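You operate a simulated robot arm through the tools that you are given. There is no shell and no other tool. Be economical: measure what you need, move in short steps, check, and stop when the job is done.

You run a simulated two-armed robot. Do the job below in one go: nothing can be reset, and whatever is moved stays where it is left.

JOB
Pick up the green can with one hand, pass it to the other hand and put it on the blue mat on the workbench. Set down upright: green can.

Only the result counts: the job must be done as asked and must still hold three seconds after the hand-in. Knocking over, shifting, dropping, spilling or breaking anything else fails it.

ROBOT AND FRAMES
Two 7-joint arms with three-finger grippers on one trunk, on a base that drives. Base frame: it is fixed to the floor where the robot stands at the start and does not move with it; the origin is under the middle of the robot, x ahead of it, y to its left, z up; the surface under the hand at the start is at about z = 580. Units: mm, degrees, N and s.
The left shoulder is at the start at [99, 126, 1038], the right one opposite. With the tool pointing down near the work surface each hand reaches from about 360 to 860 mm from the robot's upright axis, wherever it stands, measured 20 degrees to its own side. Places, roughly: blue mat on the workbench [1300, 200, 900]. Payload 2.94 kg a hand.
The tool frame of a hand sits at the grasp point between the pads (the TCP): z along the fingers, y along the line on which they close. The tips reach 30 mm beyond it. The gripper opens to 128 mm. The gripper's body begins 93 mm behind the TCP.
Orientation is that of the tool frame in the base frame, as a unit quaternion [w, x, y, z]. With the fingers straight down and closing along the base's y, the tool's x points along the base's -x, its y along +y and its z along -z.

CONTROLS
- The arms move only by the tool step_arm. It takes "left_increments", "right_increments" or both (then of equal length, played together; a hand with none holds still); each is text: rows parted by semicolons, each of 6 numbers parted by spaces: the shift along the tool's x, y, z in units of 100 mm (1.0 is 100 mm), then the turn, a rotation vector about the tool's x, y, z in units of 90 degrees (1.0 is 90 degrees). In form: dx dy dz wx wy wz; .... A call has 1 to 12 rows; each row is the pose to reach, as a shift and turn from the pose commanded when the call began, along the tool's axes at that moment. "left_grip" and "right_grip" are, for a hand that has rows, the finger opening in mm, from 0 to 128, set as the call begins (left out, the last holds). A call with a number of a shift or a turn outside -1 to 1 is refused whole. Rows are played at 5 a second. More than 50 mm and 8.6 degrees between two rows, or a gripper value outside its range, and nothing of the call is played. Where a pose cannot be reached the arm comes as near as it can. A force on the tool above 40 N (or 10 N above the force at the start of the call, whichever is more), or a blocked arm, ends the call early, and 0.2 s more pass. Each finger halts on what it meets, pressing with about 28 N; the grip force reading is that of the motor and also rises with nothing between the fingers. The clock runs only during rows and for 0.2 s after the last one: add rows that repeat a pose to give the fingers time. It gives the time, the measured TCP pose, the force on the tool (base axes), the opening and the grip force at its end, in the units of the frame above (readings bear some noise), with the torque about the TCP (base axes, N m) and any sound that the robot's microphone picked up.
- Cameras (640 x 400 px; columns grow to the right, rows downward): "scene" is now at [221.6, -34.5, 1180.5]; the picture's right is [-0.45, -0.89, 0.00], its down [-0.65, 0.33, -0.69] and it looks along [0.61, -0.31, -0.73] (base axes); focal length 295 px, centre (320, 200). "left" rides on the left gripper at [69, 15, -120] in its tool frame; the picture's right is [-0.21, 0.98, 0.00], its down [-0.82, -0.18, -0.54] and it looks along [-0.53, -0.12, 0.84] (tool axes); focal length 251 px, centre (320, 200). "right" rides on the right gripper at [69, -15, -120] in its tool frame; the picture's right is [0.21, 0.98, 0.00], its down [-0.82, 0.18, -0.54] and it looks along [-0.53, 0.12, 0.84] (tool axes); focal length 251 px, centre (320, 200). There is no depth. A picture from a camera that has moved, and an enlarged one, comes with that camera's place and axes in the base frame and with its lens.
- grab_frame(camera): a new picture of that camera. The clock stands still meanwhile.
- lift_body(by): slides the trunk up (or, below 0, down) by that many mm; the arms and the scene camera ride with it, the base frame stays. It gives what a move gives, with no picture.
- roll_base(legs): drives the robot by 1 to 6 legs, each [ahead, left, turn to the left] in mm, mm and degrees, along the robot's own axes; the way and the turn of a leg run together, so that a leg with both is an arc; at most 1500 mm and 180 degrees a leg. The arms and the cameras ride along, it lands a little off, and it stops where it bumps. It gives what a move gives.
- turn_head(pan, tilt): turns the head with the scene camera to pan (to the left, within 80 degrees either way) and tilt (down, from -29 to 69), counted from straight ahead of the robot. It gives what a move gives.
- close_up(camera, box): a new picture of the part [left, top, right, bottom] of that camera's present view, enlarged. The clock stands still meanwhile.
- job_done(): hands the job in; it is judged then, once.

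Go step by step. Nothing tells you exact positions but the pictures and the camera data: compare them with the known pose of the tool, close in by small moves and look again before you grip or let go. The budget is 120 turns and 100 pictures, counting those below and the enlarged ones. Unless the task says otherwise, let go and move clear before handing in, and close with one line.

The tools are called by a JSON object that holds its "fn" and its "kwargs". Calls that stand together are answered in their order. step_arm: Moves the arms, as the interface text tells. Its arguments: {"type":"object","properties":{"left_increments":{"type":"string"},"left_grip":{"type":"number"},"right_increments":{"type":"string"},"right_grip":{"type":"number"}},"required":[]} The other tools are called the same way: lift_body (by) slides the trunk up or down; roll_base (legs) drives the base; turn_head (pan, tilt) turns the head that bears the scene camera; grab_frame (camera) takes a picture; close_up (camera, box) takes an enlarged picture of a part of a camera's view; job_done () hands the job in.

At the start:

```text
time_s: 0.0
left_tcp_pos: [580.0, 32.5, 910.6]
left_tool_rot: [0.0, 0.0, 1.0, 0.0]
left_ft_force: [0.2, -0.3, -0.4]
left_wrist_torque: [-0.02, -0.02, -0.03]
left_grip_width: 127.8
left_grasp_force: 0.0
right_tcp_pos: [358.9, -331.0, 823.4]
right_tool_rot: [-0.001, -0.001, 1.0, 0.0]
right_ft_force: [0.2, 0.0, -0.2]
right_wrist_torque: [-0.01, -0.01, 0.0]
right_grip_width: 128.1
right_grasp_force: 0.0
trunk travel left (down, up): [-250.0, 297.0]
robot x, y, heading: [3.3, 1.7, 0.2]
head pan, tilt: [-27.0, 46.7]
```

scene: 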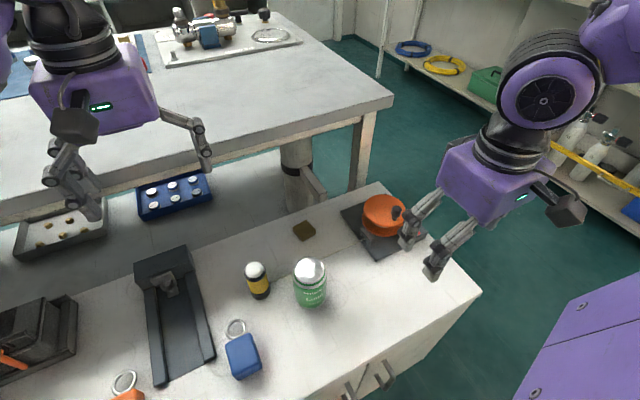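
right: 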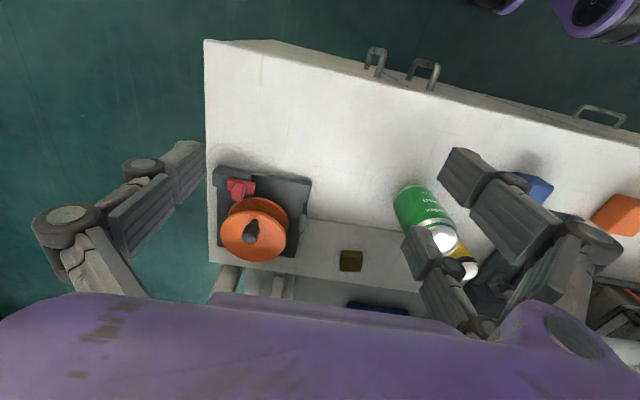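
left: 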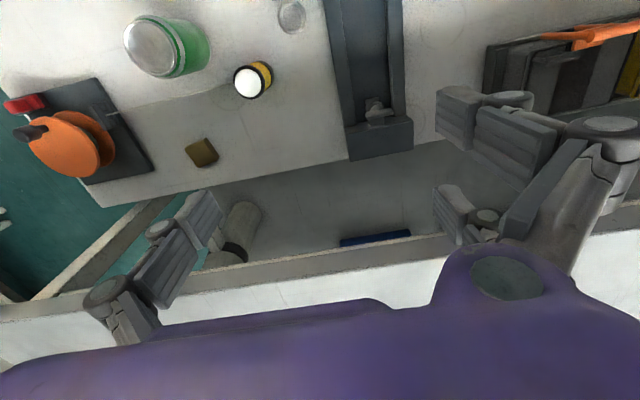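

The green can stands on the low bench near [475, -143], and the mat is on the higher bench farther away. I'll look around before planning.

{"fn": "close_up", "kwargs": {"camera": "scene", "box": [200, 180, 440, 330]}}

{"fn": "turn_head", "kwargs": {"pan": 10, "tilt": 25}}

{"fn": "grab_frame", "kwargs": {"camera": "scene"}}

{"fn": "turn_head", "kwargs": {"pan": 75, "tilt": 35}}

{"fn": "grab_frame", "kwargs": {"camera": "scene"}}

{"fn": "turn_head", "kwargs": {"pan": -60, "tilt": 35}}

{"fn": "grab_frame", "kwargs": {"camera": "scene"}}

```text
2.67 times, centred on (320, 255) of scene
camera zoom: at [221.6, -34.5, 1180.5], right [-0.45, -0.89, 0.0], down [-0.65, 0.33, -0.69], along [0.61, -0.31, -0.73], focal length 786 px, centre (320, 53)
```

zoom: 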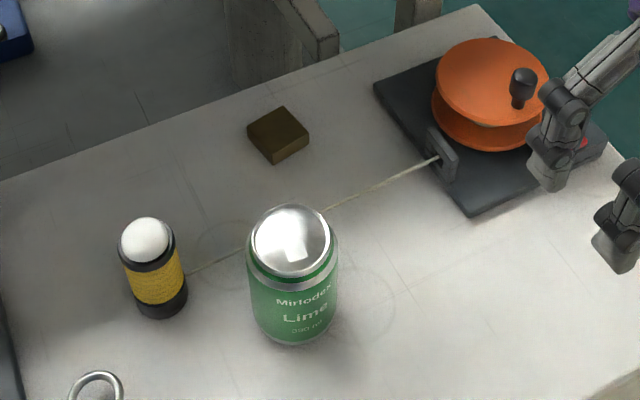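

```text
time_s: 1.0
left_tcp_pos: [581.6, 31.7, 911.4]
left_tool_rot: [0.0, 0.0, 1.0, 0.0]
left_ft_force: [-0.3, -0.2, -0.3]
left_wrist_torque: [0.04, 0.03, 0.01]
left_grip_width: 128.1
left_grasp_force: 0.1
right_tcp_pos: [358.3, -332.2, 823.1]
right_tool_rot: [0.0, 0.0, 1.0, 0.0]
right_ft_force: [0.8, -0.1, -0.7]
right_wrist_torque: [0.01, 0.01, 0.0]
right_grip_width: 127.9
right_grasp_force: 0.0
trunk travel left (down, up): [-250.0, 297.0]
robot x, y, heading: [-0.0, -0.5, 0.1]
head pan, tilt: [10.0, 25.0]
```

```text
95 pictures are left
camera scene: at [241.2, 17.7, 1213.4], right [0.17, -0.98, 0.0], down [-0.42, -0.07, -0.91], along [0.89, 0.16, -0.42], focal length 295 px, centre (320, 200)
```

scene: 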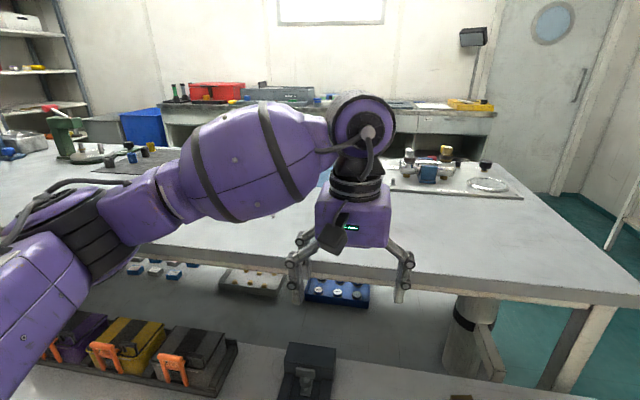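

```text
time_s: 2.4
left_tcp_pos: [581.0, 32.6, 910.9]
left_tool_rot: [0.0, -0.001, 1.0, 0.0]
left_ft_force: [0.8, -0.1, -0.4]
left_wrist_torque: [0.01, 0.0, -0.01]
left_grip_width: 127.9
left_grasp_force: 0.0
right_tcp_pos: [356.5, -331.4, 823.5]
right_tool_rot: [0.0, -0.001, 1.0, 0.001]
right_ft_force: [-1.2, 1.0, -0.9]
right_wrist_torque: [0.0, 0.01, 0.01]
right_grip_width: 128.0
right_grasp_force: 0.1
trunk travel left (down, up): [-250.0, 297.0]
robot x, y, heading: [-0.5, 2.4, -0.1]
head pan, tilt: [75.0, 35.0]
```

```text
94 pictures are left
camera scene: at [173.3, 86.8, 1197.7], right [0.97, -0.26, 0.0], down [-0.15, -0.55, -0.82], along [0.21, 0.79, -0.57], focal length 295 px, centre (320, 200)
```

scene: 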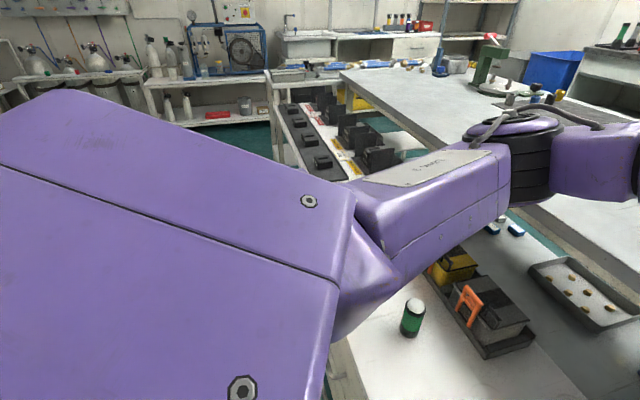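

```text
time_s: 4.6
left_tcp_pos: [581.4, 31.7, 910.8]
left_tool_rot: [0.0, 0.0, 1.0, -0.001]
left_ft_force: [0.0, 0.7, 0.1]
left_wrist_torque: [0.04, -0.01, 0.02]
left_grip_width: 128.0
left_grasp_force: 0.0
right_tcp_pos: [358.9, -331.8, 823.2]
right_tool_rot: [-0.001, -0.001, 1.0, 0.0]
right_ft_force: [-0.1, -0.1, 0.3]
right_wrist_torque: [0.01, -0.01, -0.03]
right_grip_width: 128.1
right_grasp_force: 0.1
trunk travel left (down, up): [-250.0, 297.0]
robot x, y, heading: [-0.8, 0.6, 0.1]
head pan, tilt: [-60.0, 35.0]
```

```text
93 pictures are left
camera scene: at [194.5, -74.4, 1197.7], right [-0.87, -0.5, 0.0], down [-0.29, 0.5, -0.82], along [0.41, -0.71, -0.57], focal length 295 px, centre (320, 200)
```

scene: 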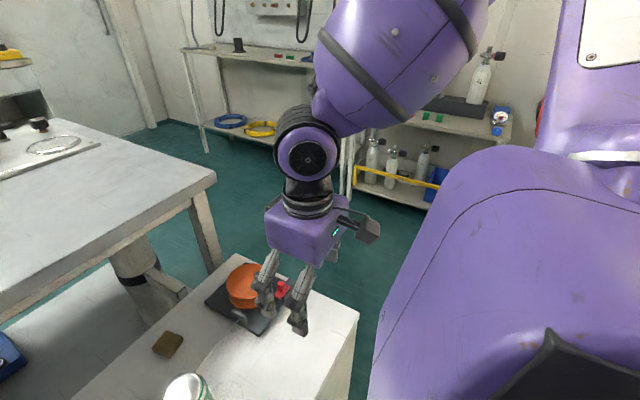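

I'll raise the trunk to see over the arm and learn the workbench's extent.

{"fn": "lift_body", "kwargs": {"by": 290}}

{"fn": "turn_head", "kwargs": {"pan": -15, "tilt": 30}}

{"fn": "grab_frame", "kwargs": {"camera": "scene"}}

{"fn": "turn_head", "kwargs": {"pan": 35, "tilt": 30}}

{"fn": "grab_frame", "kwargs": {"camera": "scene"}}

{"fn": "grab_frame", "kwargs": {"camera": "left"}}

```text
time_s: 7.5
left_tcp_pos: [581.1, 32.7, 1199.0]
left_tool_rot: [-0.001, 0.001, 1.0, 0.0]
left_ft_force: [0.4, -0.3, 0.0]
left_wrist_torque: [0.0, 0.02, 0.02]
left_grip_width: 128.0
left_grasp_force: 0.1
right_tcp_pos: [359.5, -330.5, 1112.2]
right_tool_rot: [0.0, -0.001, 1.0, 0.0]
right_ft_force: [0.3, -0.1, -0.4]
right_wrist_torque: [0.0, 0.01, 0.01]
right_grip_width: 127.9
right_grasp_force: 0.0
trunk travel left (down, up): [-540.0, 7.0]
robot x, y, heading: [-0.2, -3.0, 0.3]
head pan, tilt: [-60.0, 35.0]
```

```text
time_s: 8.6
left_tcp_pos: [580.3, 31.1, 1201.5]
left_tool_rot: [0.0, 0.0, 1.0, 0.0]
left_ft_force: [-0.3, 0.0, 0.0]
left_wrist_torque: [-0.07, 0.01, 0.03]
left_grip_width: 128.1
left_grasp_force: 0.2
right_tcp_pos: [357.8, -330.9, 1113.5]
right_tool_rot: [0.0, -0.001, 1.0, 0.0]
right_ft_force: [0.1, -0.1, -0.1]
right_wrist_torque: [-0.02, 0.0, -0.02]
right_grip_width: 127.9
right_grasp_force: 0.0
trunk travel left (down, up): [-540.0, 7.0]
robot x, y, heading: [0.3, 1.9, -0.1]
head pan, tilt: [-15.0, 30.0]
```

```text
92 pictures are left
camera scene: at [99.3, -21.7, 1513.8], right [-0.26, -0.97, 0.0], down [-0.48, 0.13, -0.87], along [0.84, -0.22, -0.5], focal length 295 px, centre (320, 200)
```

scene: 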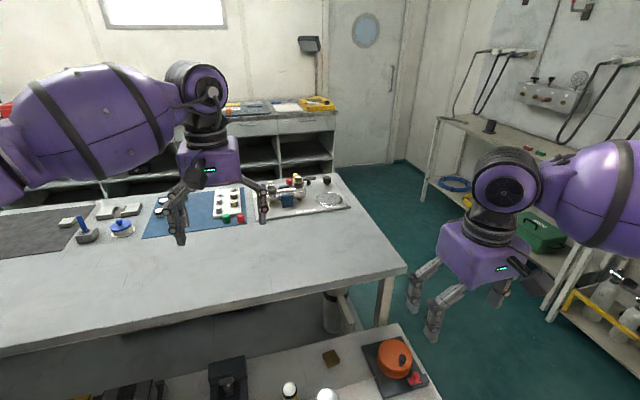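

```text
time_s: 9.8
left_tcp_pos: [580.4, 31.7, 1201.7]
left_tool_rot: [0.0, 0.0, 1.0, 0.0]
left_ft_force: [0.3, 0.3, -0.1]
left_wrist_torque: [0.05, 0.0, -0.03]
left_grip_width: 128.0
left_grasp_force: 0.1
right_tcp_pos: [359.6, -330.8, 1112.6]
right_tool_rot: [0.0, -0.001, 1.0, 0.0]
right_ft_force: [-0.3, 0.2, -0.7]
right_wrist_torque: [0.0, 0.01, 0.0]
right_grip_width: 128.0
right_grasp_force: 0.0
trunk travel left (down, up): [-540.0, 7.0]
robot x, y, heading: [2.6, -0.1, 0.0]
head pan, tilt: [35.0, 30.0]
```

```text
91 pictures are left
camera scene: at [86.1, 53.6, 1513.8], right [0.57, -0.82, 0.0], down [-0.41, -0.29, -0.87], along [0.71, 0.5, -0.5], focal length 295 px, centre (320, 200)
```

scene: 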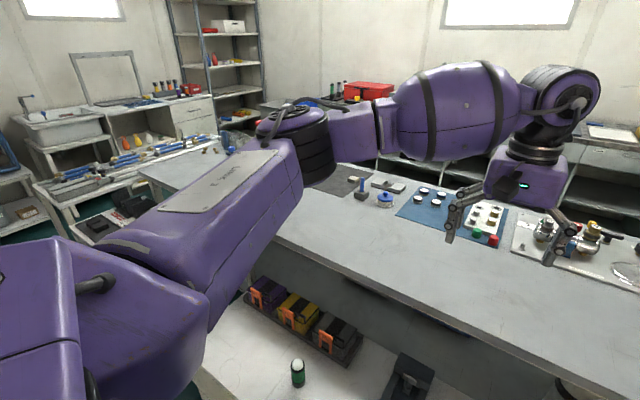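

```text
90 pictures are left
camera left: at [511.4, 46.7, 1320.6], right [0.21, 0.98, 0.0], down [0.82, -0.18, 0.54], along [0.53, -0.12, -0.84], focal length 251 px, centre (320, 200)
```

left: 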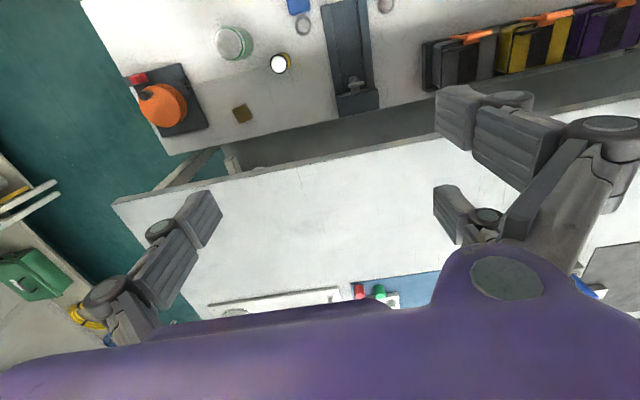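

The mat lies around x 1035–1330, y 15–370 on the workbench, with some items on it. There is an aisle round the right end to the far side. My plan is to take the can with the right hand tilted, pass it to the left hand from above, drive round and place it from above. First I'll lower the trunk and back off a little.

{"fn": "lift_body", "kwargs": {"by": -290}}

{"fn": "roll_base", "kwargs": {"legs": [[-140, 0, 0]]}}

{"fn": "turn_head", "kwargs": {"pan": -15, "tilt": 45}}

{"fn": "grab_frame", "kwargs": {"camera": "scene"}}

{"fn": "grab_frame", "kwargs": {"camera": "right"}}

```text
time_s: 12.7
left_tcp_pos: [580.2, 32.0, 912.0]
left_tool_rot: [0.001, 0.0, 1.0, 0.0]
left_ft_force: [-0.6, -0.1, 0.3]
left_wrist_torque: [-0.02, -0.03, 0.01]
left_grip_width: 128.1
left_grasp_force: 0.0
right_tcp_pos: [358.7, -330.6, 823.2]
right_tool_rot: [0.001, 0.0, 1.0, 0.0]
right_ft_force: [-0.1, -0.7, 0.0]
right_wrist_torque: [0.01, 0.05, -0.02]
right_grip_width: 127.7
right_grasp_force: 0.0
trunk travel left (down, up): [-250.0, 297.0]
robot x, y, heading: [2.0, -1.6, 0.2]
head pan, tilt: [35.0, 30.0]
```

```text
time_s: 14.0
left_tcp_pos: [438.7, 30.6, 910.8]
left_tool_rot: [0.001, 0.001, 1.0, -0.001]
left_ft_force: [-1.0, 0.0, -0.3]
left_wrist_torque: [0.03, -0.02, 0.02]
left_grip_width: 128.0
left_grasp_force: 0.1
right_tcp_pos: [215.7, -331.6, 823.6]
right_tool_rot: [0.001, 0.0, 1.0, 0.0]
right_ft_force: [-0.7, 0.2, -0.2]
right_wrist_torque: [-0.02, 0.0, 0.02]
right_grip_width: 127.9
right_grasp_force: 0.0
trunk travel left (down, up): [-250.0, 297.0]
robot x, y, heading: [-144.3, 1.3, 0.0]
head pan, tilt: [35.0, 30.0]
```

```text
time_s: 15.2
left_tcp_pos: [440.4, 30.8, 910.5]
left_tool_rot: [0.001, 0.001, 1.0, -0.001]
left_ft_force: [0.5, 0.3, 0.2]
left_wrist_torque: [0.02, -0.03, -0.04]
left_grip_width: 127.9
left_grasp_force: 0.2
right_tcp_pos: [215.7, -331.9, 823.0]
right_tool_rot: [0.0, 0.0, 1.0, -0.001]
right_ft_force: [0.3, 0.3, 0.0]
right_wrist_torque: [0.02, -0.03, -0.01]
right_grip_width: 128.3
right_grasp_force: 0.2
trunk travel left (down, up): [-250.0, 297.0]
robot x, y, heading: [-142.8, 2.8, 0.0]
head pan, tilt: [-15.0, 45.0]
```

```text
89 pictures are left
camera scene: at [86.8, -19.4, 1182.9], right [-0.26, -0.97, 0.0], down [-0.68, 0.18, -0.71], along [0.68, -0.18, -0.71], focal length 295 px, centre (320, 200)
```

scene: 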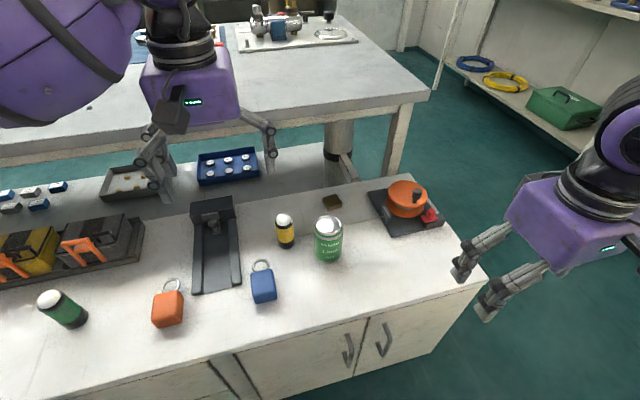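

```text
88 pictures are left
camera right: at [146.3, -345.6, 943.6], right [-0.21, 0.98, 0.0], down [0.82, 0.18, 0.54], along [0.53, 0.12, -0.84], focal length 251 px, centre (320, 200)
```

right: 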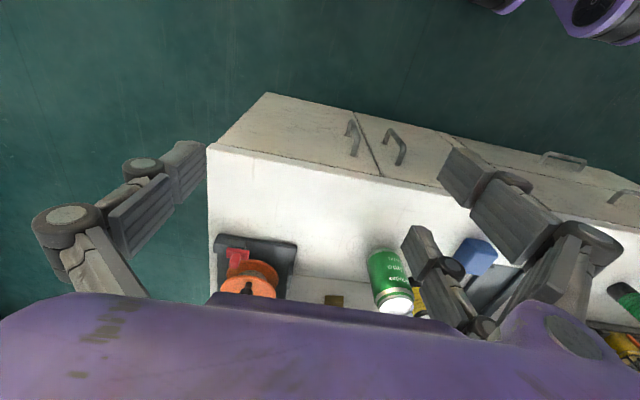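

The can's axis is near [491, -146] and its top at z≈682. I'll pitch the right hand up to 30° below horizontal while moving it inward.

{"fn": "step_arm", "kwargs": {"right_increments": "-0.05 0.12 0.04 0 -0.0833 0; -0.1 0.24 0.08 0 -0.1667 0; -0.16 0.36 0.12 0 -0.25 0; -0.21 0.48 0.16 0 -0.3333 0; -0.26 0.6 0.2 0 -0.4167 0; -0.32 0.72 0.24 0 -0.5 0; -0.37 0.84 0.28 0 -0.5833 0; -0.42 0.93 0.3 0 -0.6667 0; -0.42 0.93 0.3 0 -0.6667 0", "right_grip": 100}}

{"fn": "grab_frame", "kwargs": {"camera": "scene"}}

```text
time_s: 17.2
left_tcp_pos: [439.0, 32.7, 909.7]
left_tool_rot: [0.0, 0.001, 1.0, 0.0]
left_ft_force: [1.2, 1.2, -0.2]
left_wrist_torque: [0.0, 0.0, -0.04]
left_grip_width: 128.0
left_grasp_force: 0.0
right_tcp_pos: [294.9, -316.6, 724.3]
right_tool_rot: [0.502, 0.0, 0.865, 0.0]
right_ft_force: [-0.6, 0.7, -0.1]
right_wrist_torque: [0.0, -0.01, -0.03]
right_grip_width: 100.2
right_grasp_force: 0.0
right hand out of reach, approached as far as the arm can: row 1, 2, 3, 4, 5, 6, 7, 8, 9
trunk travel left (down, up): [-250.0, 297.0]
robot x, y, heading: [-141.5, -3.9, 0.1]
head pan, tilt: [-15.0, 45.0]
```

```text
87 pictures are left
camera scene: at [89.3, -14.8, 1184.4], right [-0.22, -0.98, 0.0], down [-0.68, 0.15, -0.72], along [0.7, -0.16, -0.69], focal length 295 px, centre (320, 200)
```

scene: 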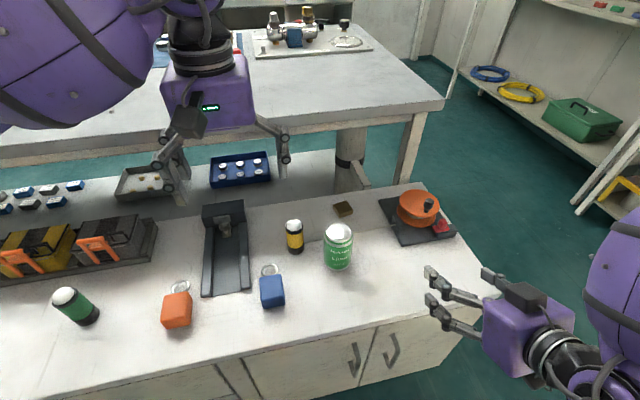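

The orientation was reached but not the position, as the arm is too folded near the body. I'll check where the hand camera ended up.

{"fn": "grab_frame", "kwargs": {"camera": "right"}}

{"fn": "close_up", "kwargs": {"camera": "scene", "box": [400, 200, 640, 350]}}

```text
86 pictures are left
camera right: at [155.9, -331.3, 724.6], right [-0.11, 0.98, -0.19], down [-0.06, 0.18, 0.98], along [0.99, 0.12, 0.04], focal length 251 px, centre (320, 200)
```

right: 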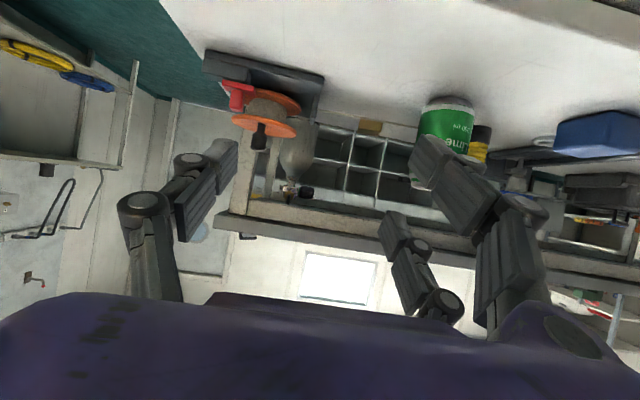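

```text
2.67 times, centred on (520, 275) of scene
camera zoom: at [89.3, -14.8, 1184.4], right [-0.22, -0.98, 0.0], down [-0.68, 0.15, -0.72], along [0.7, -0.16, -0.69], focal length 786 px, centre (-213, 0)
```

zoom: 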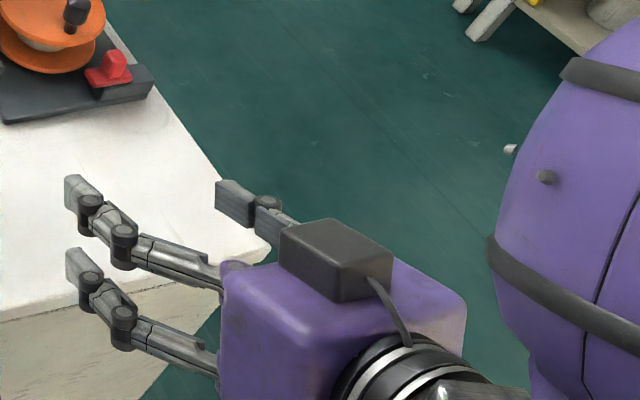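

The right hand camera is underneath, and there is a box on top as well. I'll shift the right hand toward the can's lane and see which pose the increments start from.

{"fn": "step_arm", "kwargs": {"right_increments": "0 0.3 0 0 0 0; 0 0.6 0 0 0 0; 0 0.9 0 0 0 0; 0 0.9 0 0 0 0"}}

```text
time_s: 18.2
left_tcp_pos: [439.0, 31.4, 911.1]
left_tool_rot: [0.0, -0.001, 1.0, 0.0]
left_ft_force: [-0.3, -0.5, -0.4]
left_wrist_torque: [-0.01, -0.02, -0.01]
left_grip_width: 127.9
left_grasp_force: 0.0
right_tcp_pos: [303.1, -265.3, 717.5]
right_tool_rot: [0.501, 0.0, 0.865, -0.001]
right_ft_force: [-0.5, -0.5, -0.1]
right_wrist_torque: [0.01, 0.02, 0.02]
right_grip_width: 99.9
right_grasp_force: 0.0
right hand out of reach, approached as far as the arm can: row 1, 2, 3, 4
trunk travel left (down, up): [-250.0, 297.0]
robot x, y, heading: [-142.2, 0.4, -0.2]
head pan, tilt: [-15.0, 45.0]
```

{"fn": "step_arm", "kwargs": {"right_increments": "0.1 0.13 0.25 0 0 0; 0.18 0.26 0.5 0 0 0; 0.27 0.4 0.73 0 0 0; 0.27 0.4 0.73 0 0 0"}}

```text
time_s: 19.2
left_tcp_pos: [438.6, 31.7, 911.8]
left_tool_rot: [0.0, 0.001, 1.0, -0.001]
left_ft_force: [0.6, -0.8, 0.1]
left_wrist_torque: [0.01, -0.04, 0.01]
left_grip_width: 127.9
left_grasp_force: 0.0
right_tcp_pos: [355.4, -228.5, 659.3]
right_tool_rot: [0.499, 0.0, 0.866, 0.0]
right_ft_force: [0.3, 0.0, 0.8]
right_wrist_torque: [-0.04, -0.02, 0.0]
right_grip_width: 100.1
right_grasp_force: 0.1
right hand out of reach, approached as far as the arm can: row 3, 4
trunk travel left (down, up): [-250.0, 297.0]
robot x, y, heading: [-141.4, 3.2, -0.1]
head pan, tilt: [-15.0, 45.0]
```

{"fn": "roll_base", "kwargs": {"legs": [[-130, 0, 0]]}}

{"fn": "step_arm", "kwargs": {"right_increments": "0 0.2 0.2 0 0 0; 0 0.4 0.4 0 0 0; 0 0.6 0.6 0 0 0; 0 0.8 0.8 0 -0.03 0; 0 0.8 0.8 0 -0.0556 0; 0 0.8 0.8 0 -0.0556 0"}}

```text
time_s: 20.5
left_tcp_pos: [307.4, 31.1, 911.8]
left_tool_rot: [0.0, 0.002, 1.0, -0.001]
left_ft_force: [-0.4, -0.5, 0.1]
left_wrist_torque: [-0.01, -0.03, 0.0]
left_grip_width: 128.0
left_grasp_force: 0.0
right_tcp_pos: [224.5, -228.1, 659.8]
right_tool_rot: [0.5, -0.001, 0.866, 0.001]
right_ft_force: [0.0, 0.1, -0.5]
right_wrist_torque: [0.02, -0.01, 0.01]
right_grip_width: 100.0
right_grasp_force: 0.2
trunk travel left (down, up): [-250.0, 297.0]
robot x, y, heading: [-271.1, -1.2, -0.2]
head pan, tilt: [-15.0, 45.0]
```

```text
time_s: 21.9
left_tcp_pos: [307.9, 30.3, 910.2]
left_tool_rot: [0.0, 0.001, 1.0, 0.0]
left_ft_force: [-0.4, 0.0, -0.6]
left_wrist_torque: [-0.02, 0.0, 0.03]
left_grip_width: 128.1
left_grasp_force: 0.1
right_tcp_pos: [296.0, -203.8, 686.4]
right_tool_rot: [0.536, 0.0, 0.844, 0.001]
right_ft_force: [0.2, -0.1, 0.2]
right_wrist_torque: [0.0, 0.03, -0.01]
right_grip_width: 99.7
right_grasp_force: 0.1
right hand out of reach, approached as far as the arm can: row 1, 2, 3, 4, 5, 6
trunk travel left (down, up): [-250.0, 297.0]
robot x, y, heading: [-270.9, 0.4, -0.0]
head pan, tilt: [-15.0, 45.0]
```

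The hand is joint-limited with the shoulder so high above it. I'll back off a bit more and lower the trunk, so that the forearm lies flatter.

{"fn": "roll_base", "kwargs": {"legs": [[-110, 0, 0]]}}

{"fn": "lift_body", "kwargs": {"by": -200}}

{"fn": "step_arm", "kwargs": {"right_increments": "-0.41 0.1 -0.21 0 0 0; -0.8 0.2 -0.4 0 0 0; -1.0 0.4 -0.5 0 0 0; -1.0 0.55 -0.5 0 0 0; -1.0 0.55 -0.5 0 0 0"}}

{"fn": "grab_frame", "kwargs": {"camera": "scene"}}

```text
time_s: 23.1
left_tcp_pos: [199.5, 30.7, 911.0]
left_tool_rot: [0.0, 0.002, 1.0, 0.0]
left_ft_force: [-0.9, -0.7, 0.8]
left_wrist_torque: [-0.02, -0.02, -0.02]
left_grip_width: 128.0
left_grasp_force: 0.0
right_tcp_pos: [187.9, -204.7, 685.3]
right_tool_rot: [0.536, 0.0, 0.844, 0.001]
right_ft_force: [0.2, 0.2, -0.2]
right_wrist_torque: [0.01, 0.06, -0.01]
right_grip_width: 100.0
right_grasp_force: 0.1
trunk travel left (down, up): [-250.0, 297.0]
robot x, y, heading: [-381.6, 4.2, -0.4]
head pan, tilt: [-15.0, 45.0]
```

```text
time_s: 25.3
left_tcp_pos: [199.8, 30.3, 712.6]
left_tool_rot: [0.0, 0.002, 1.0, 0.0]
left_ft_force: [-0.8, -0.8, 0.0]
left_wrist_torque: [0.01, 0.02, 0.0]
left_grip_width: 128.1
left_grasp_force: 0.1
right_tcp_pos: [189.5, -205.6, 484.6]
right_tool_rot: [0.535, 0.001, 0.845, 0.0]
right_ft_force: [-0.3, 0.7, -0.5]
right_wrist_torque: [0.0, -0.03, -0.01]
right_grip_width: 99.7
right_grasp_force: 0.0
trunk travel left (down, up): [-50.0, 497.0]
robot x, y, heading: [-380.7, 1.1, -0.0]
head pan, tilt: [-15.0, 45.0]
```

```text
time_s: 26.5
left_tcp_pos: [199.4, 29.3, 711.5]
left_tool_rot: [0.0, 0.002, 1.0, -0.001]
left_ft_force: [0.5, -0.1, -0.3]
left_wrist_torque: [-0.01, 0.03, 0.0]
left_grip_width: 128.1
left_grasp_force: 0.0
right_tcp_pos: [207.4, -144.8, 583.4]
right_tool_rot: [0.536, -0.001, 0.844, 0.001]
right_ft_force: [0.0, -0.1, 0.5]
right_wrist_torque: [0.0, -0.01, 0.0]
right_grip_width: 100.2
right_grasp_force: 0.2
right hand out of reach, approached as far as the arm can: row 2, 3, 4, 5
trunk travel left (down, up): [-50.0, 497.0]
robot x, y, heading: [-381.6, -1.6, -0.2]
head pan, tilt: [-15.0, 45.0]
```

```text
84 pictures are left
camera scene: at [-78.0, -19.9, 959.6], right [-0.26, -0.97, 0.0], down [-0.68, 0.19, -0.71], along [0.68, -0.19, -0.71], focal length 295 px, centre (320, 200)
```

scene: 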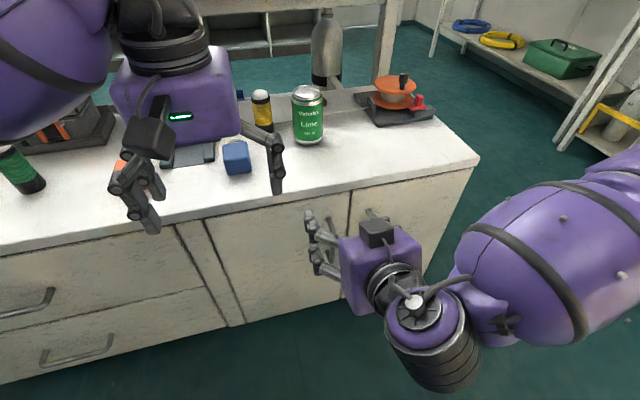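

{"fn": "step_arm", "kwargs": {"right_increments": "-0.3 0 0.08 0 0 0; -0.62 0 0.15 0 0 0; -0.62 0 0.15 0 0 0", "left_increments": "0 0 -0.4 0 0 0; 0 0 -0.8 0 0 0; 0 0 -1.0 0 0 0"}}

{"fn": "close_up", "kwargs": {"camera": "scene", "box": [240, 70, 400, 170]}}

```text
time_s: 27.3
left_tcp_pos: [199.7, 29.9, 810.4]
left_tool_rot: [0.001, 0.001, 1.0, 0.0]
left_ft_force: [0.2, 0.0, 0.2]
left_wrist_torque: [0.01, 0.03, 0.02]
left_grip_width: 128.2
left_grasp_force: 0.0
right_tcp_pos: [246.9, -144.2, 633.8]
right_tool_rot: [0.536, 0.0, 0.844, 0.001]
right_ft_force: [-0.1, 0.4, 0.4]
right_wrist_torque: [0.03, 0.02, 0.04]
right_grip_width: 100.2
right_grasp_force: 0.1
trunk travel left (down, up): [-50.0, 497.0]
robot x, y, heading: [-380.2, -1.1, 0.2]
head pan, tilt: [-15.0, 45.0]
```

```text
4.00 times, centred on (320, 120) of scene
camera zoom: at [-78.0, -19.7, 959.6], right [-0.26, -0.97, 0.0], down [-0.68, 0.19, -0.71], along [0.68, -0.19, -0.71], focal length 1179 px, centre (320, 520)
```

zoom: 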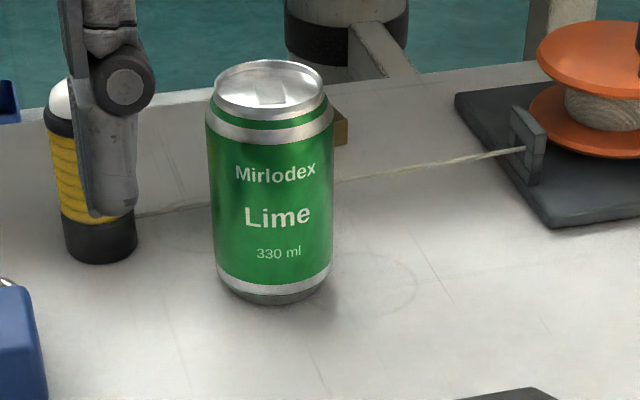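

The can's axis is at about [493, -145], its top at about 690 and its diameter about 66. The line from the spool runs well behind it. I'll drive forward so the hand is just short of the can.

{"fn": "roll_base", "kwargs": {"legs": [[130, 0, 0]]}}

{"fn": "grab_frame", "kwargs": {"camera": "scene"}}

{"fn": "grab_frame", "kwargs": {"camera": "right"}}

```text
time_s: 28.5
left_tcp_pos: [327.8, 29.2, 811.4]
left_tool_rot: [0.0, 0.0, 1.0, 0.0]
left_ft_force: [-0.2, 0.5, -0.9]
left_wrist_torque: [-0.02, 0.0, -0.03]
left_grip_width: 128.0
left_grasp_force: 0.1
right_tcp_pos: [375.3, -143.6, 633.4]
right_tool_rot: [0.536, -0.001, 0.844, 0.002]
right_ft_force: [0.1, -0.2, -0.3]
right_wrist_torque: [0.0, -0.01, 0.02]
right_grip_width: 99.7
right_grasp_force: 0.0
trunk travel left (down, up): [-50.0, 497.0]
robot x, y, heading: [-253.9, -2.8, -0.0]
head pan, tilt: [-15.0, 45.0]
```

```text
82 pictures are left
camera scene: at [50.0, -19.6, 959.4], right [-0.26, -0.97, 0.0], down [-0.68, 0.18, -0.71], along [0.68, -0.18, -0.71], focal length 295 px, centre (320, 200)
```

scene: 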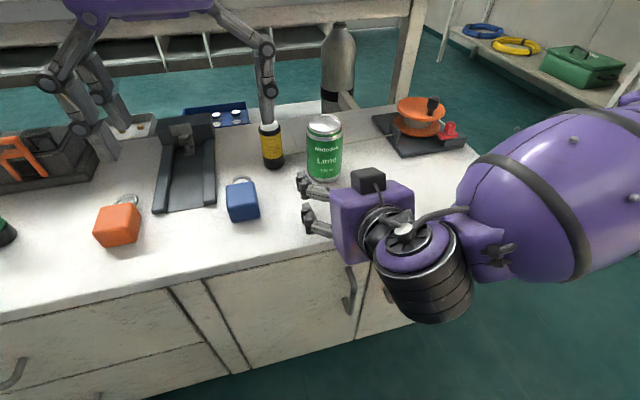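

```text
81 pictures are left
camera right: at [236.2, -157.5, 622.4], right [-0.09, 0.98, -0.19], down [-0.14, 0.18, 0.97], along [0.99, 0.12, 0.12], focal length 251 px, centre (320, 200)
```

right: 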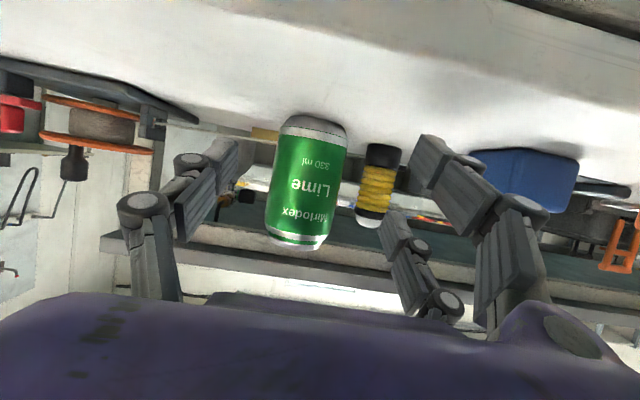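

The can lies on the hand's centre line. I'll narrow the opening a little to stay clear of the yellow bottle, then advance in two steps.

{"fn": "step_arm", "kwargs": {"right_increments": "0 0 0 0 0 0; -0.1 0 0.28 0 0 0; -0.2 0 0.57 0 0 0; -0.2 0 0.57 0 0 0", "right_grip": 90}}

{"fn": "grab_frame", "kwargs": {"camera": "right"}}

{"fn": "close_up", "kwargs": {"camera": "scene", "box": [220, 90, 460, 240]}}

```text
time_s: 29.5
left_tcp_pos: [327.5, 29.0, 811.0]
left_tool_rot: [0.0, 0.0, 1.0, 0.0]
left_ft_force: [-0.1, -0.2, -1.1]
left_wrist_torque: [0.03, -0.01, 0.01]
left_grip_width: 127.7
left_grasp_force: 0.1
right_tcp_pos: [435.3, -143.2, 628.1]
right_tool_rot: [0.536, -0.001, 0.845, 0.002]
right_ft_force: [0.5, 0.2, 0.1]
right_wrist_torque: [0.02, -0.01, -0.03]
right_grip_width: 90.0
right_grasp_force: 0.1
trunk travel left (down, up): [-50.0, 497.0]
robot x, y, heading: [-252.4, 0.9, -0.0]
head pan, tilt: [-15.0, 45.0]
```

```text
80 pictures are left
camera right: at [297.0, -157.1, 617.3], right [-0.09, 0.98, -0.19], down [-0.14, 0.18, 0.97], along [0.99, 0.12, 0.12], focal length 251 px, centre (320, 200)
```

right: 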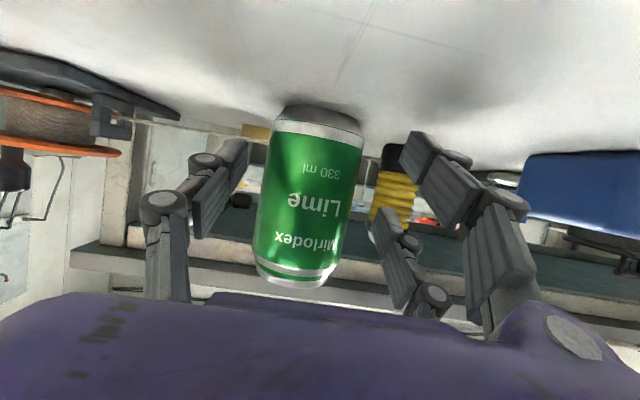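

```text
2.67 times, centred on (340, 165) of scene
camera zoom: at [49.4, -19.7, 959.6], right [-0.26, -0.97, 0.0], down [-0.68, 0.18, -0.71], along [0.68, -0.18, -0.71], focal length 786 px, centre (267, 293)
```

zoom: 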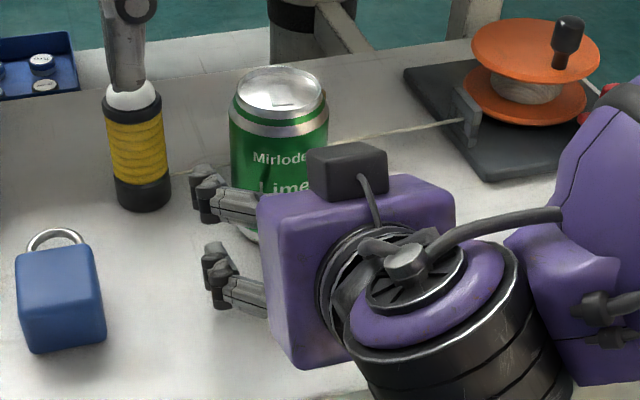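

{"fn": "step_arm", "kwargs": {"right_increments": "-0.12 0 0.245 0 0 0; -0.23 0 0.49 0 0 0; -0.23 0 0.49 0 0 0"}}

{"fn": "grab_frame", "kwargs": {"camera": "right"}}

{"fn": "close_up", "kwargs": {"camera": "scene", "box": [220, 90, 460, 240]}}

```text
time_s: 30.3
left_tcp_pos: [328.9, 29.8, 811.1]
left_tool_rot: [0.0, 0.001, 1.0, 0.0]
left_ft_force: [0.2, -0.2, -0.3]
left_wrist_torque: [-0.03, 0.0, -0.03]
left_grip_width: 128.1
left_grasp_force: 0.0
right_tcp_pos: [489.9, -142.0, 627.0]
right_tool_rot: [0.536, 0.0, 0.844, 0.0]
right_ft_force: [-1.1, -0.3, -1.3]
right_wrist_torque: [-0.03, 0.0, 0.02]
right_grip_width: 89.9
right_grasp_force: 0.0
trunk travel left (down, up): [-50.0, 497.0]
robot x, y, heading: [-254.1, 1.4, -0.2]
head pan, tilt: [-15.0, 45.0]
```

```text
78 pictures are left
camera right: at [351.1, -157.0, 616.9], right [-0.09, 0.98, -0.19], down [-0.14, 0.18, 0.97], along [0.99, 0.12, 0.12], focal length 251 px, centre (320, 200)
```

right: 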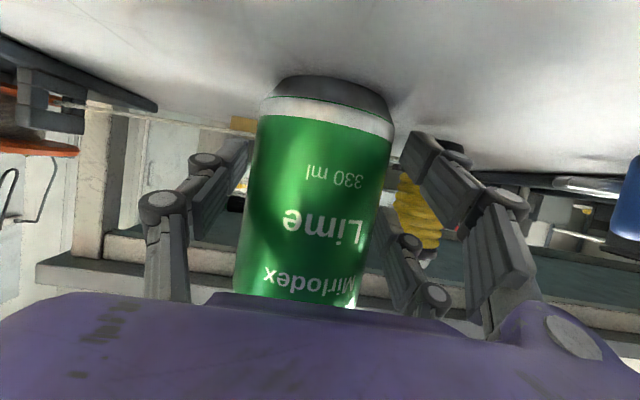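

```text
2.67 times, centred on (340, 165) of scene
camera zoom: at [50.6, -25.5, 965.2], right [-0.32, -0.95, 0.0], down [-0.62, 0.21, -0.75], along [0.71, -0.24, -0.66], focal length 786 px, centre (267, 293)
```

zoom: 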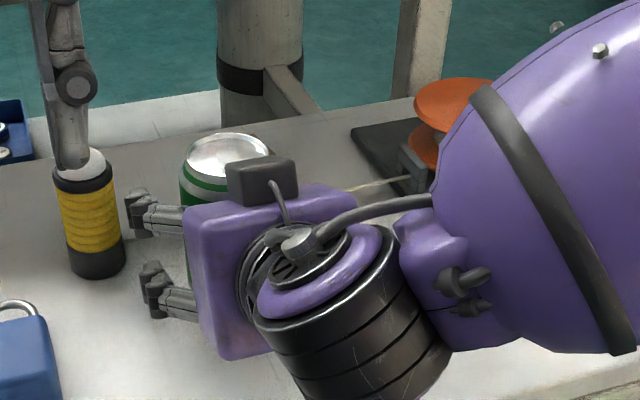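

The can sits between the pads, so I'll close on it.

{"fn": "step_arm", "kwargs": {"right_increments": "0 0 0 0 0 0; 0 0 0 0 0 0; 0 0 0 0 0 0; 0 0 0 0 0 0", "right_grip": 45}}

{"fn": "grab_frame", "kwargs": {"camera": "right"}}

```text
time_s: 31.3
left_tcp_pos: [327.5, 29.4, 810.5]
left_tool_rot: [0.0, 0.0, 1.0, -0.001]
left_ft_force: [-0.7, -0.3, -0.5]
left_wrist_torque: [-0.02, 0.01, -0.01]
left_grip_width: 128.1
left_grasp_force: 0.1
right_tcp_pos: [489.6, -142.1, 629.3]
right_tool_rot: [0.535, -0.001, 0.845, 0.001]
right_ft_force: [-0.1, -0.4, 0.3]
right_wrist_torque: [0.12, 0.0, 0.01]
right_grip_width: 63.4
right_grasp_force: 28.1
trunk travel left (down, up): [-50.0, 497.0]
robot x, y, heading: [-250.4, -1.0, -0.1]
head pan, tilt: [-15.0, 45.0]
```

```text
76 pictures are left
camera right: at [351.1, -157.0, 617.1], right [-0.09, 0.98, -0.19], down [-0.14, 0.18, 0.97], along [0.99, 0.12, 0.12], focal length 251 px, centre (320, 200)
```

right: 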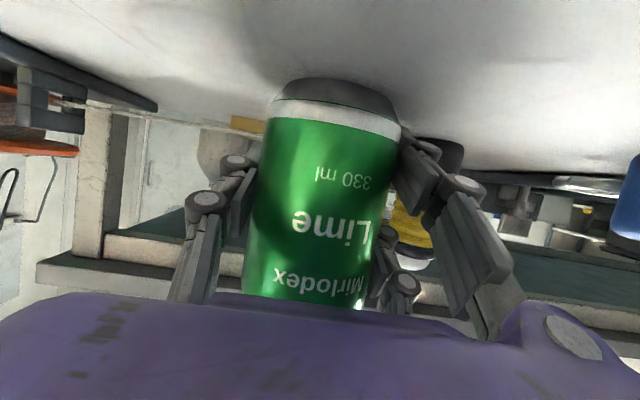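

It is gripped at a width of 63 mm. I'll lift it straight up.

{"fn": "step_arm", "kwargs": {"right_increments": "-0.27 0 -0.13 0 0 0; -0.54 0 -0.26 0 0 0; -0.81 0 -0.38 0 0 0; -0.81 0 -0.38 0 0 0"}}

{"fn": "grab_frame", "kwargs": {"camera": "scene"}}

{"fn": "grab_frame", "kwargs": {"camera": "right"}}

```text
time_s: 32.3
left_tcp_pos: [328.0, 29.0, 811.0]
left_tool_rot: [0.0, 0.0, 1.0, 0.0]
left_ft_force: [0.7, -0.9, 0.0]
left_wrist_torque: [0.04, 0.03, -0.03]
left_grip_width: 127.9
left_grasp_force: 0.1
right_tcp_pos: [490.0, -142.3, 715.5]
right_tool_rot: [0.535, -0.001, 0.845, 0.001]
right_ft_force: [-0.2, -0.3, -3.4]
right_wrist_torque: [-0.01, -0.01, 0.0]
right_grip_width: 63.3
right_grasp_force: 28.2
trunk travel left (down, up): [-50.0, 497.0]
robot x, y, heading: [-251.0, -2.2, -0.0]
head pan, tilt: [-15.0, 45.0]
```

```text
75 pictures are left
camera scene: at [47.3, -48.1, 983.0], right [-0.55, -0.84, 0.0], down [-0.41, 0.27, -0.87], along [0.73, -0.48, -0.49], focal length 295 px, centre (320, 200)
```

scene: 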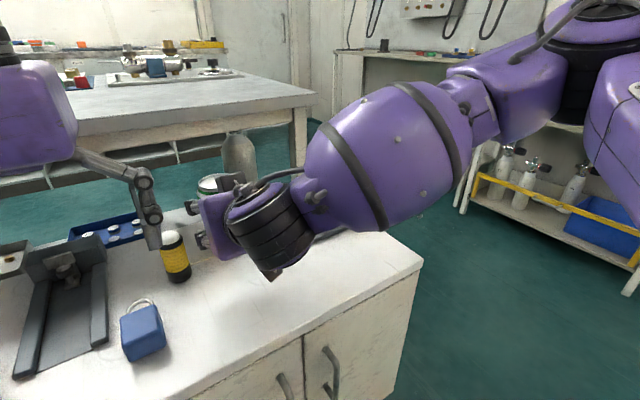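

```text
74 pictures are left
camera right: at [350.7, -156.5, 704.8], right [-0.09, 0.98, -0.19], down [-0.14, 0.18, 0.97], along [0.99, 0.12, 0.12], focal length 251 px, centre (320, 200)
```

right: 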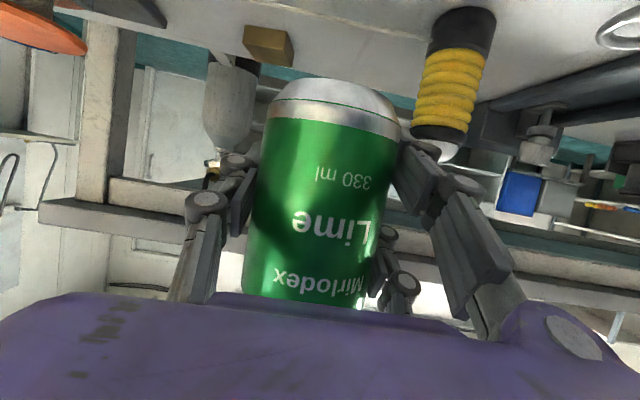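

The can is held. I'll raise the trunk a bit and back away from the bench to do the hand-over in free space.

{"fn": "lift_body", "kwargs": {"by": 80}}

{"fn": "roll_base", "kwargs": {"legs": [[-300, 0, 0]]}}

{"fn": "turn_head", "kwargs": {"pan": -5, "tilt": 40}}

{"fn": "grab_frame", "kwargs": {"camera": "scene"}}

```text
time_s: 33.5
left_tcp_pos: [329.7, 29.3, 889.2]
left_tool_rot: [-0.002, 0.001, 1.0, 0.0]
left_ft_force: [0.6, -1.1, -0.4]
left_wrist_torque: [0.0, 0.04, 0.0]
left_grip_width: 127.9
left_grasp_force: 0.1
right_tcp_pos: [490.0, -143.9, 795.5]
right_tool_rot: [0.536, 0.0, 0.844, 0.001]
right_ft_force: [1.0, -0.5, -2.7]
right_wrist_torque: [-0.02, -0.03, 0.02]
right_grip_width: 63.4
right_grasp_force: 27.7
trunk travel left (down, up): [-130.0, 417.0]
robot x, y, heading: [-251.3, -2.4, -0.1]
head pan, tilt: [-15.0, 45.0]
```

```text
time_s: 35.5
left_tcp_pos: [26.3, 29.7, 891.0]
left_tool_rot: [0.0, 0.002, 1.0, 0.0]
left_ft_force: [-0.1, -0.9, -0.1]
left_wrist_torque: [0.04, -0.04, 0.02]
left_grip_width: 128.1
left_grasp_force: 0.0
right_tcp_pos: [186.8, -142.8, 795.9]
right_tool_rot: [0.535, -0.001, 0.845, 0.002]
right_ft_force: [-0.5, -0.3, -2.4]
right_wrist_torque: [0.02, 0.0, -0.03]
right_grip_width: 63.4
right_grasp_force: 27.7
trunk travel left (down, up): [-130.0, 417.0]
robot x, y, heading: [-549.4, 0.7, -0.2]
head pan, tilt: [-15.0, 45.0]
```

```text
time_s: 36.3
left_tcp_pos: [27.5, 31.1, 891.0]
left_tool_rot: [0.0, 0.001, 1.0, 0.0]
left_ft_force: [0.0, -0.8, -0.2]
left_wrist_torque: [-0.02, 0.0, 0.0]
left_grip_width: 128.1
left_grasp_force: 0.0
right_tcp_pos: [187.2, -143.4, 795.8]
right_tool_rot: [0.535, 0.0, 0.845, 0.001]
right_ft_force: [0.3, -0.8, -3.6]
right_wrist_torque: [0.0, -0.02, 0.01]
right_grip_width: 63.4
right_grasp_force: 28.3
trunk travel left (down, up): [-130.0, 417.0]
robot x, y, heading: [-554.1, 3.6, 0.0]
head pan, tilt: [-5.0, 40.0]
```

```text
73 pictures are left
camera scene: at [-284.4, -48.7, 1069.6], right [-0.56, -0.83, 0.0], down [-0.41, 0.28, -0.87], along [0.72, -0.49, -0.5], focal length 295 px, centre (320, 200)
```

scene: 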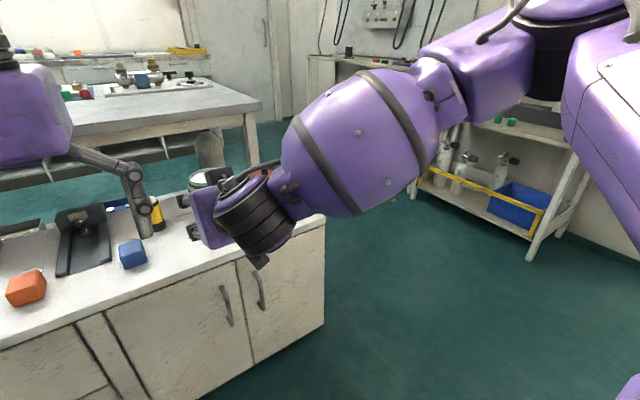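

Next I'll lift the left hand and yaw it by 90°, so it closes along the right hand's approach line with its single finger toward the right palm.

{"fn": "step_arm", "kwargs": {"left_increments": "0 0 -0.09 0 0 0.0909; 0 0 -0.18 0 0 0.1818; 0 0 -0.27 0 0 0.2727; 0 0 -0.36 0 0 0.3636; 0 0 -0.45 0 0 0.4545; 0 0 -0.54 0 0 0.5454; 0 0 -0.63 0 0 0.6363; 0 0 -0.72 0 0 0.7272; 0 0 -0.81 0 0 0.8181; 0 0 -0.9 0 0 0.909; 0 0 -1 0 0 1.0; 0 0 -1 0 0 1.0", "left_grip": 110}}

{"fn": "grab_frame", "kwargs": {"camera": "scene"}}

{"fn": "grab_frame", "kwargs": {"camera": "left"}}

```text
time_s: 38.9
left_tcp_pos: [-66.6, -4.0, 957.4]
left_tool_rot: [0.0, 0.707, 0.707, 0.001]
left_ft_force: [0.6, -0.1, -0.6]
left_wrist_torque: [0.04, 0.0, 0.01]
left_grip_width: 109.9
left_grasp_force: 0.1
left hand out of reach, approached as far as the arm can: row 9, 10, 11, 12
right_tcp_pos: [187.9, -144.2, 795.8]
right_tool_rot: [0.535, 0.0, 0.845, 0.001]
right_ft_force: [0.6, 0.0, -2.9]
right_wrist_torque: [0.0, -0.02, -0.05]
right_grip_width: 63.5
right_grasp_force: 28.1
trunk travel left (down, up): [-130.0, 417.0]
robot x, y, heading: [-553.7, 0.9, 0.0]
head pan, tilt: [-5.0, 40.0]
```

```text
72 pictures are left
camera scene: at [-284.0, -48.2, 1069.7], right [-0.56, -0.83, 0.0], down [-0.41, 0.28, -0.87], along [0.72, -0.48, -0.5], focal length 295 px, centre (320, 200)
```

scene: 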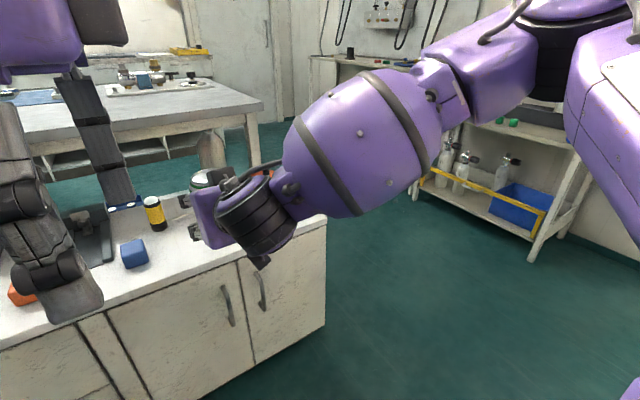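

```text
71 pictures are left
camera left: at [-51.2, 64.3, 1077.5], right [0.98, -0.22, 0.0], down [-0.18, -0.82, 0.54], along [-0.12, -0.53, -0.84], focal length 251 px, centre (320, 200)
```

left: 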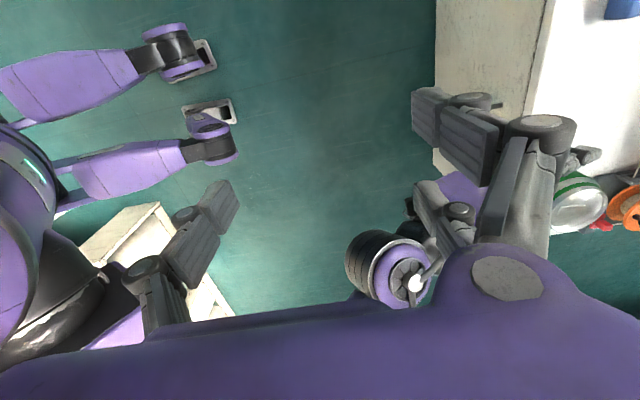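

The left hand tops out there, so it cannot work that high relative to the shoulder. I'll bring the can lower and a bit inward instead.

{"fn": "step_arm", "kwargs": {"right_increments": "0.25 0.15 -0.05 0 0 0; 0.5 0.3 -0.1 0 0 0; 0.75 0.45 -0.15 0 0 0; 0.98 0.6 -0.2 0 0 0; 0.98 0.6 -0.2 0 0 0"}}

{"fn": "grab_frame", "kwargs": {"camera": "left"}}

{"fn": "grab_frame", "kwargs": {"camera": "right"}}

```text
time_s: 40.1
left_tcp_pos: [-66.1, -4.6, 958.7]
left_tool_rot: [0.0, 0.707, 0.707, 0.001]
left_ft_force: [0.1, 1.1, -0.5]
left_wrist_torque: [0.0, 0.02, -0.01]
left_grip_width: 110.0
left_grasp_force: 0.0
right_tcp_pos: [130.6, -92.2, 717.8]
right_tool_rot: [0.536, 0.0, 0.844, 0.0]
right_ft_force: [0.3, 0.3, -3.5]
right_wrist_torque: [-0.01, -0.01, 0.0]
right_grip_width: 63.3
right_grasp_force: 27.5
right hand out of reach, approached as far as the arm can: row 4, 5
trunk travel left (down, up): [-130.0, 417.0]
robot x, y, heading: [-552.2, -0.3, -0.4]
head pan, tilt: [-5.0, 40.0]
```

```text
70 pictures are left
camera left: at [-51.3, 64.5, 1077.7], right [0.98, -0.22, 0.0], down [-0.18, -0.82, 0.54], along [-0.12, -0.53, -0.84], focal length 251 px, centre (320, 200)
```

left: 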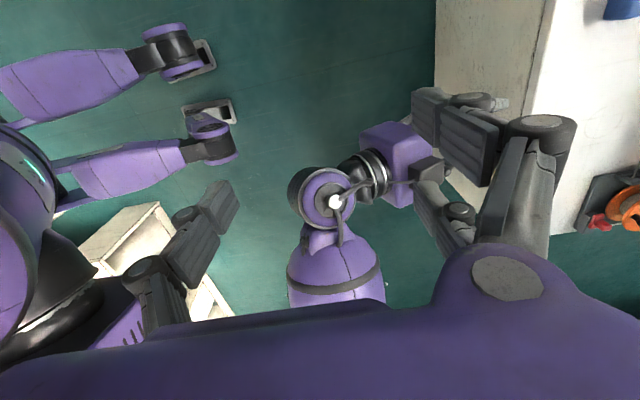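

```text
69 pictures are left
camera right: at [-8.5, -106.6, 707.3], right [-0.09, 0.98, -0.19], down [-0.14, 0.18, 0.97], along [0.99, 0.12, 0.12], focal length 251 px, centre (320, 200)
```

right: 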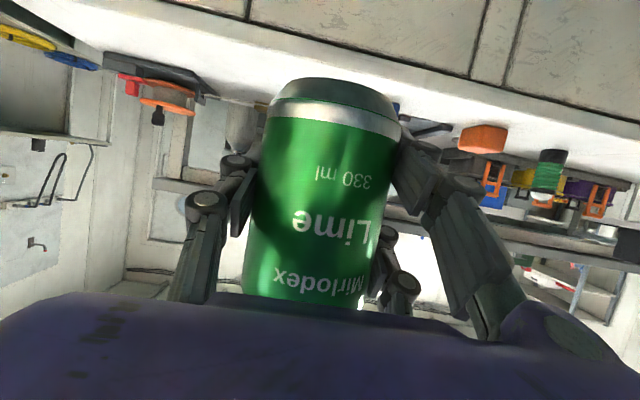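

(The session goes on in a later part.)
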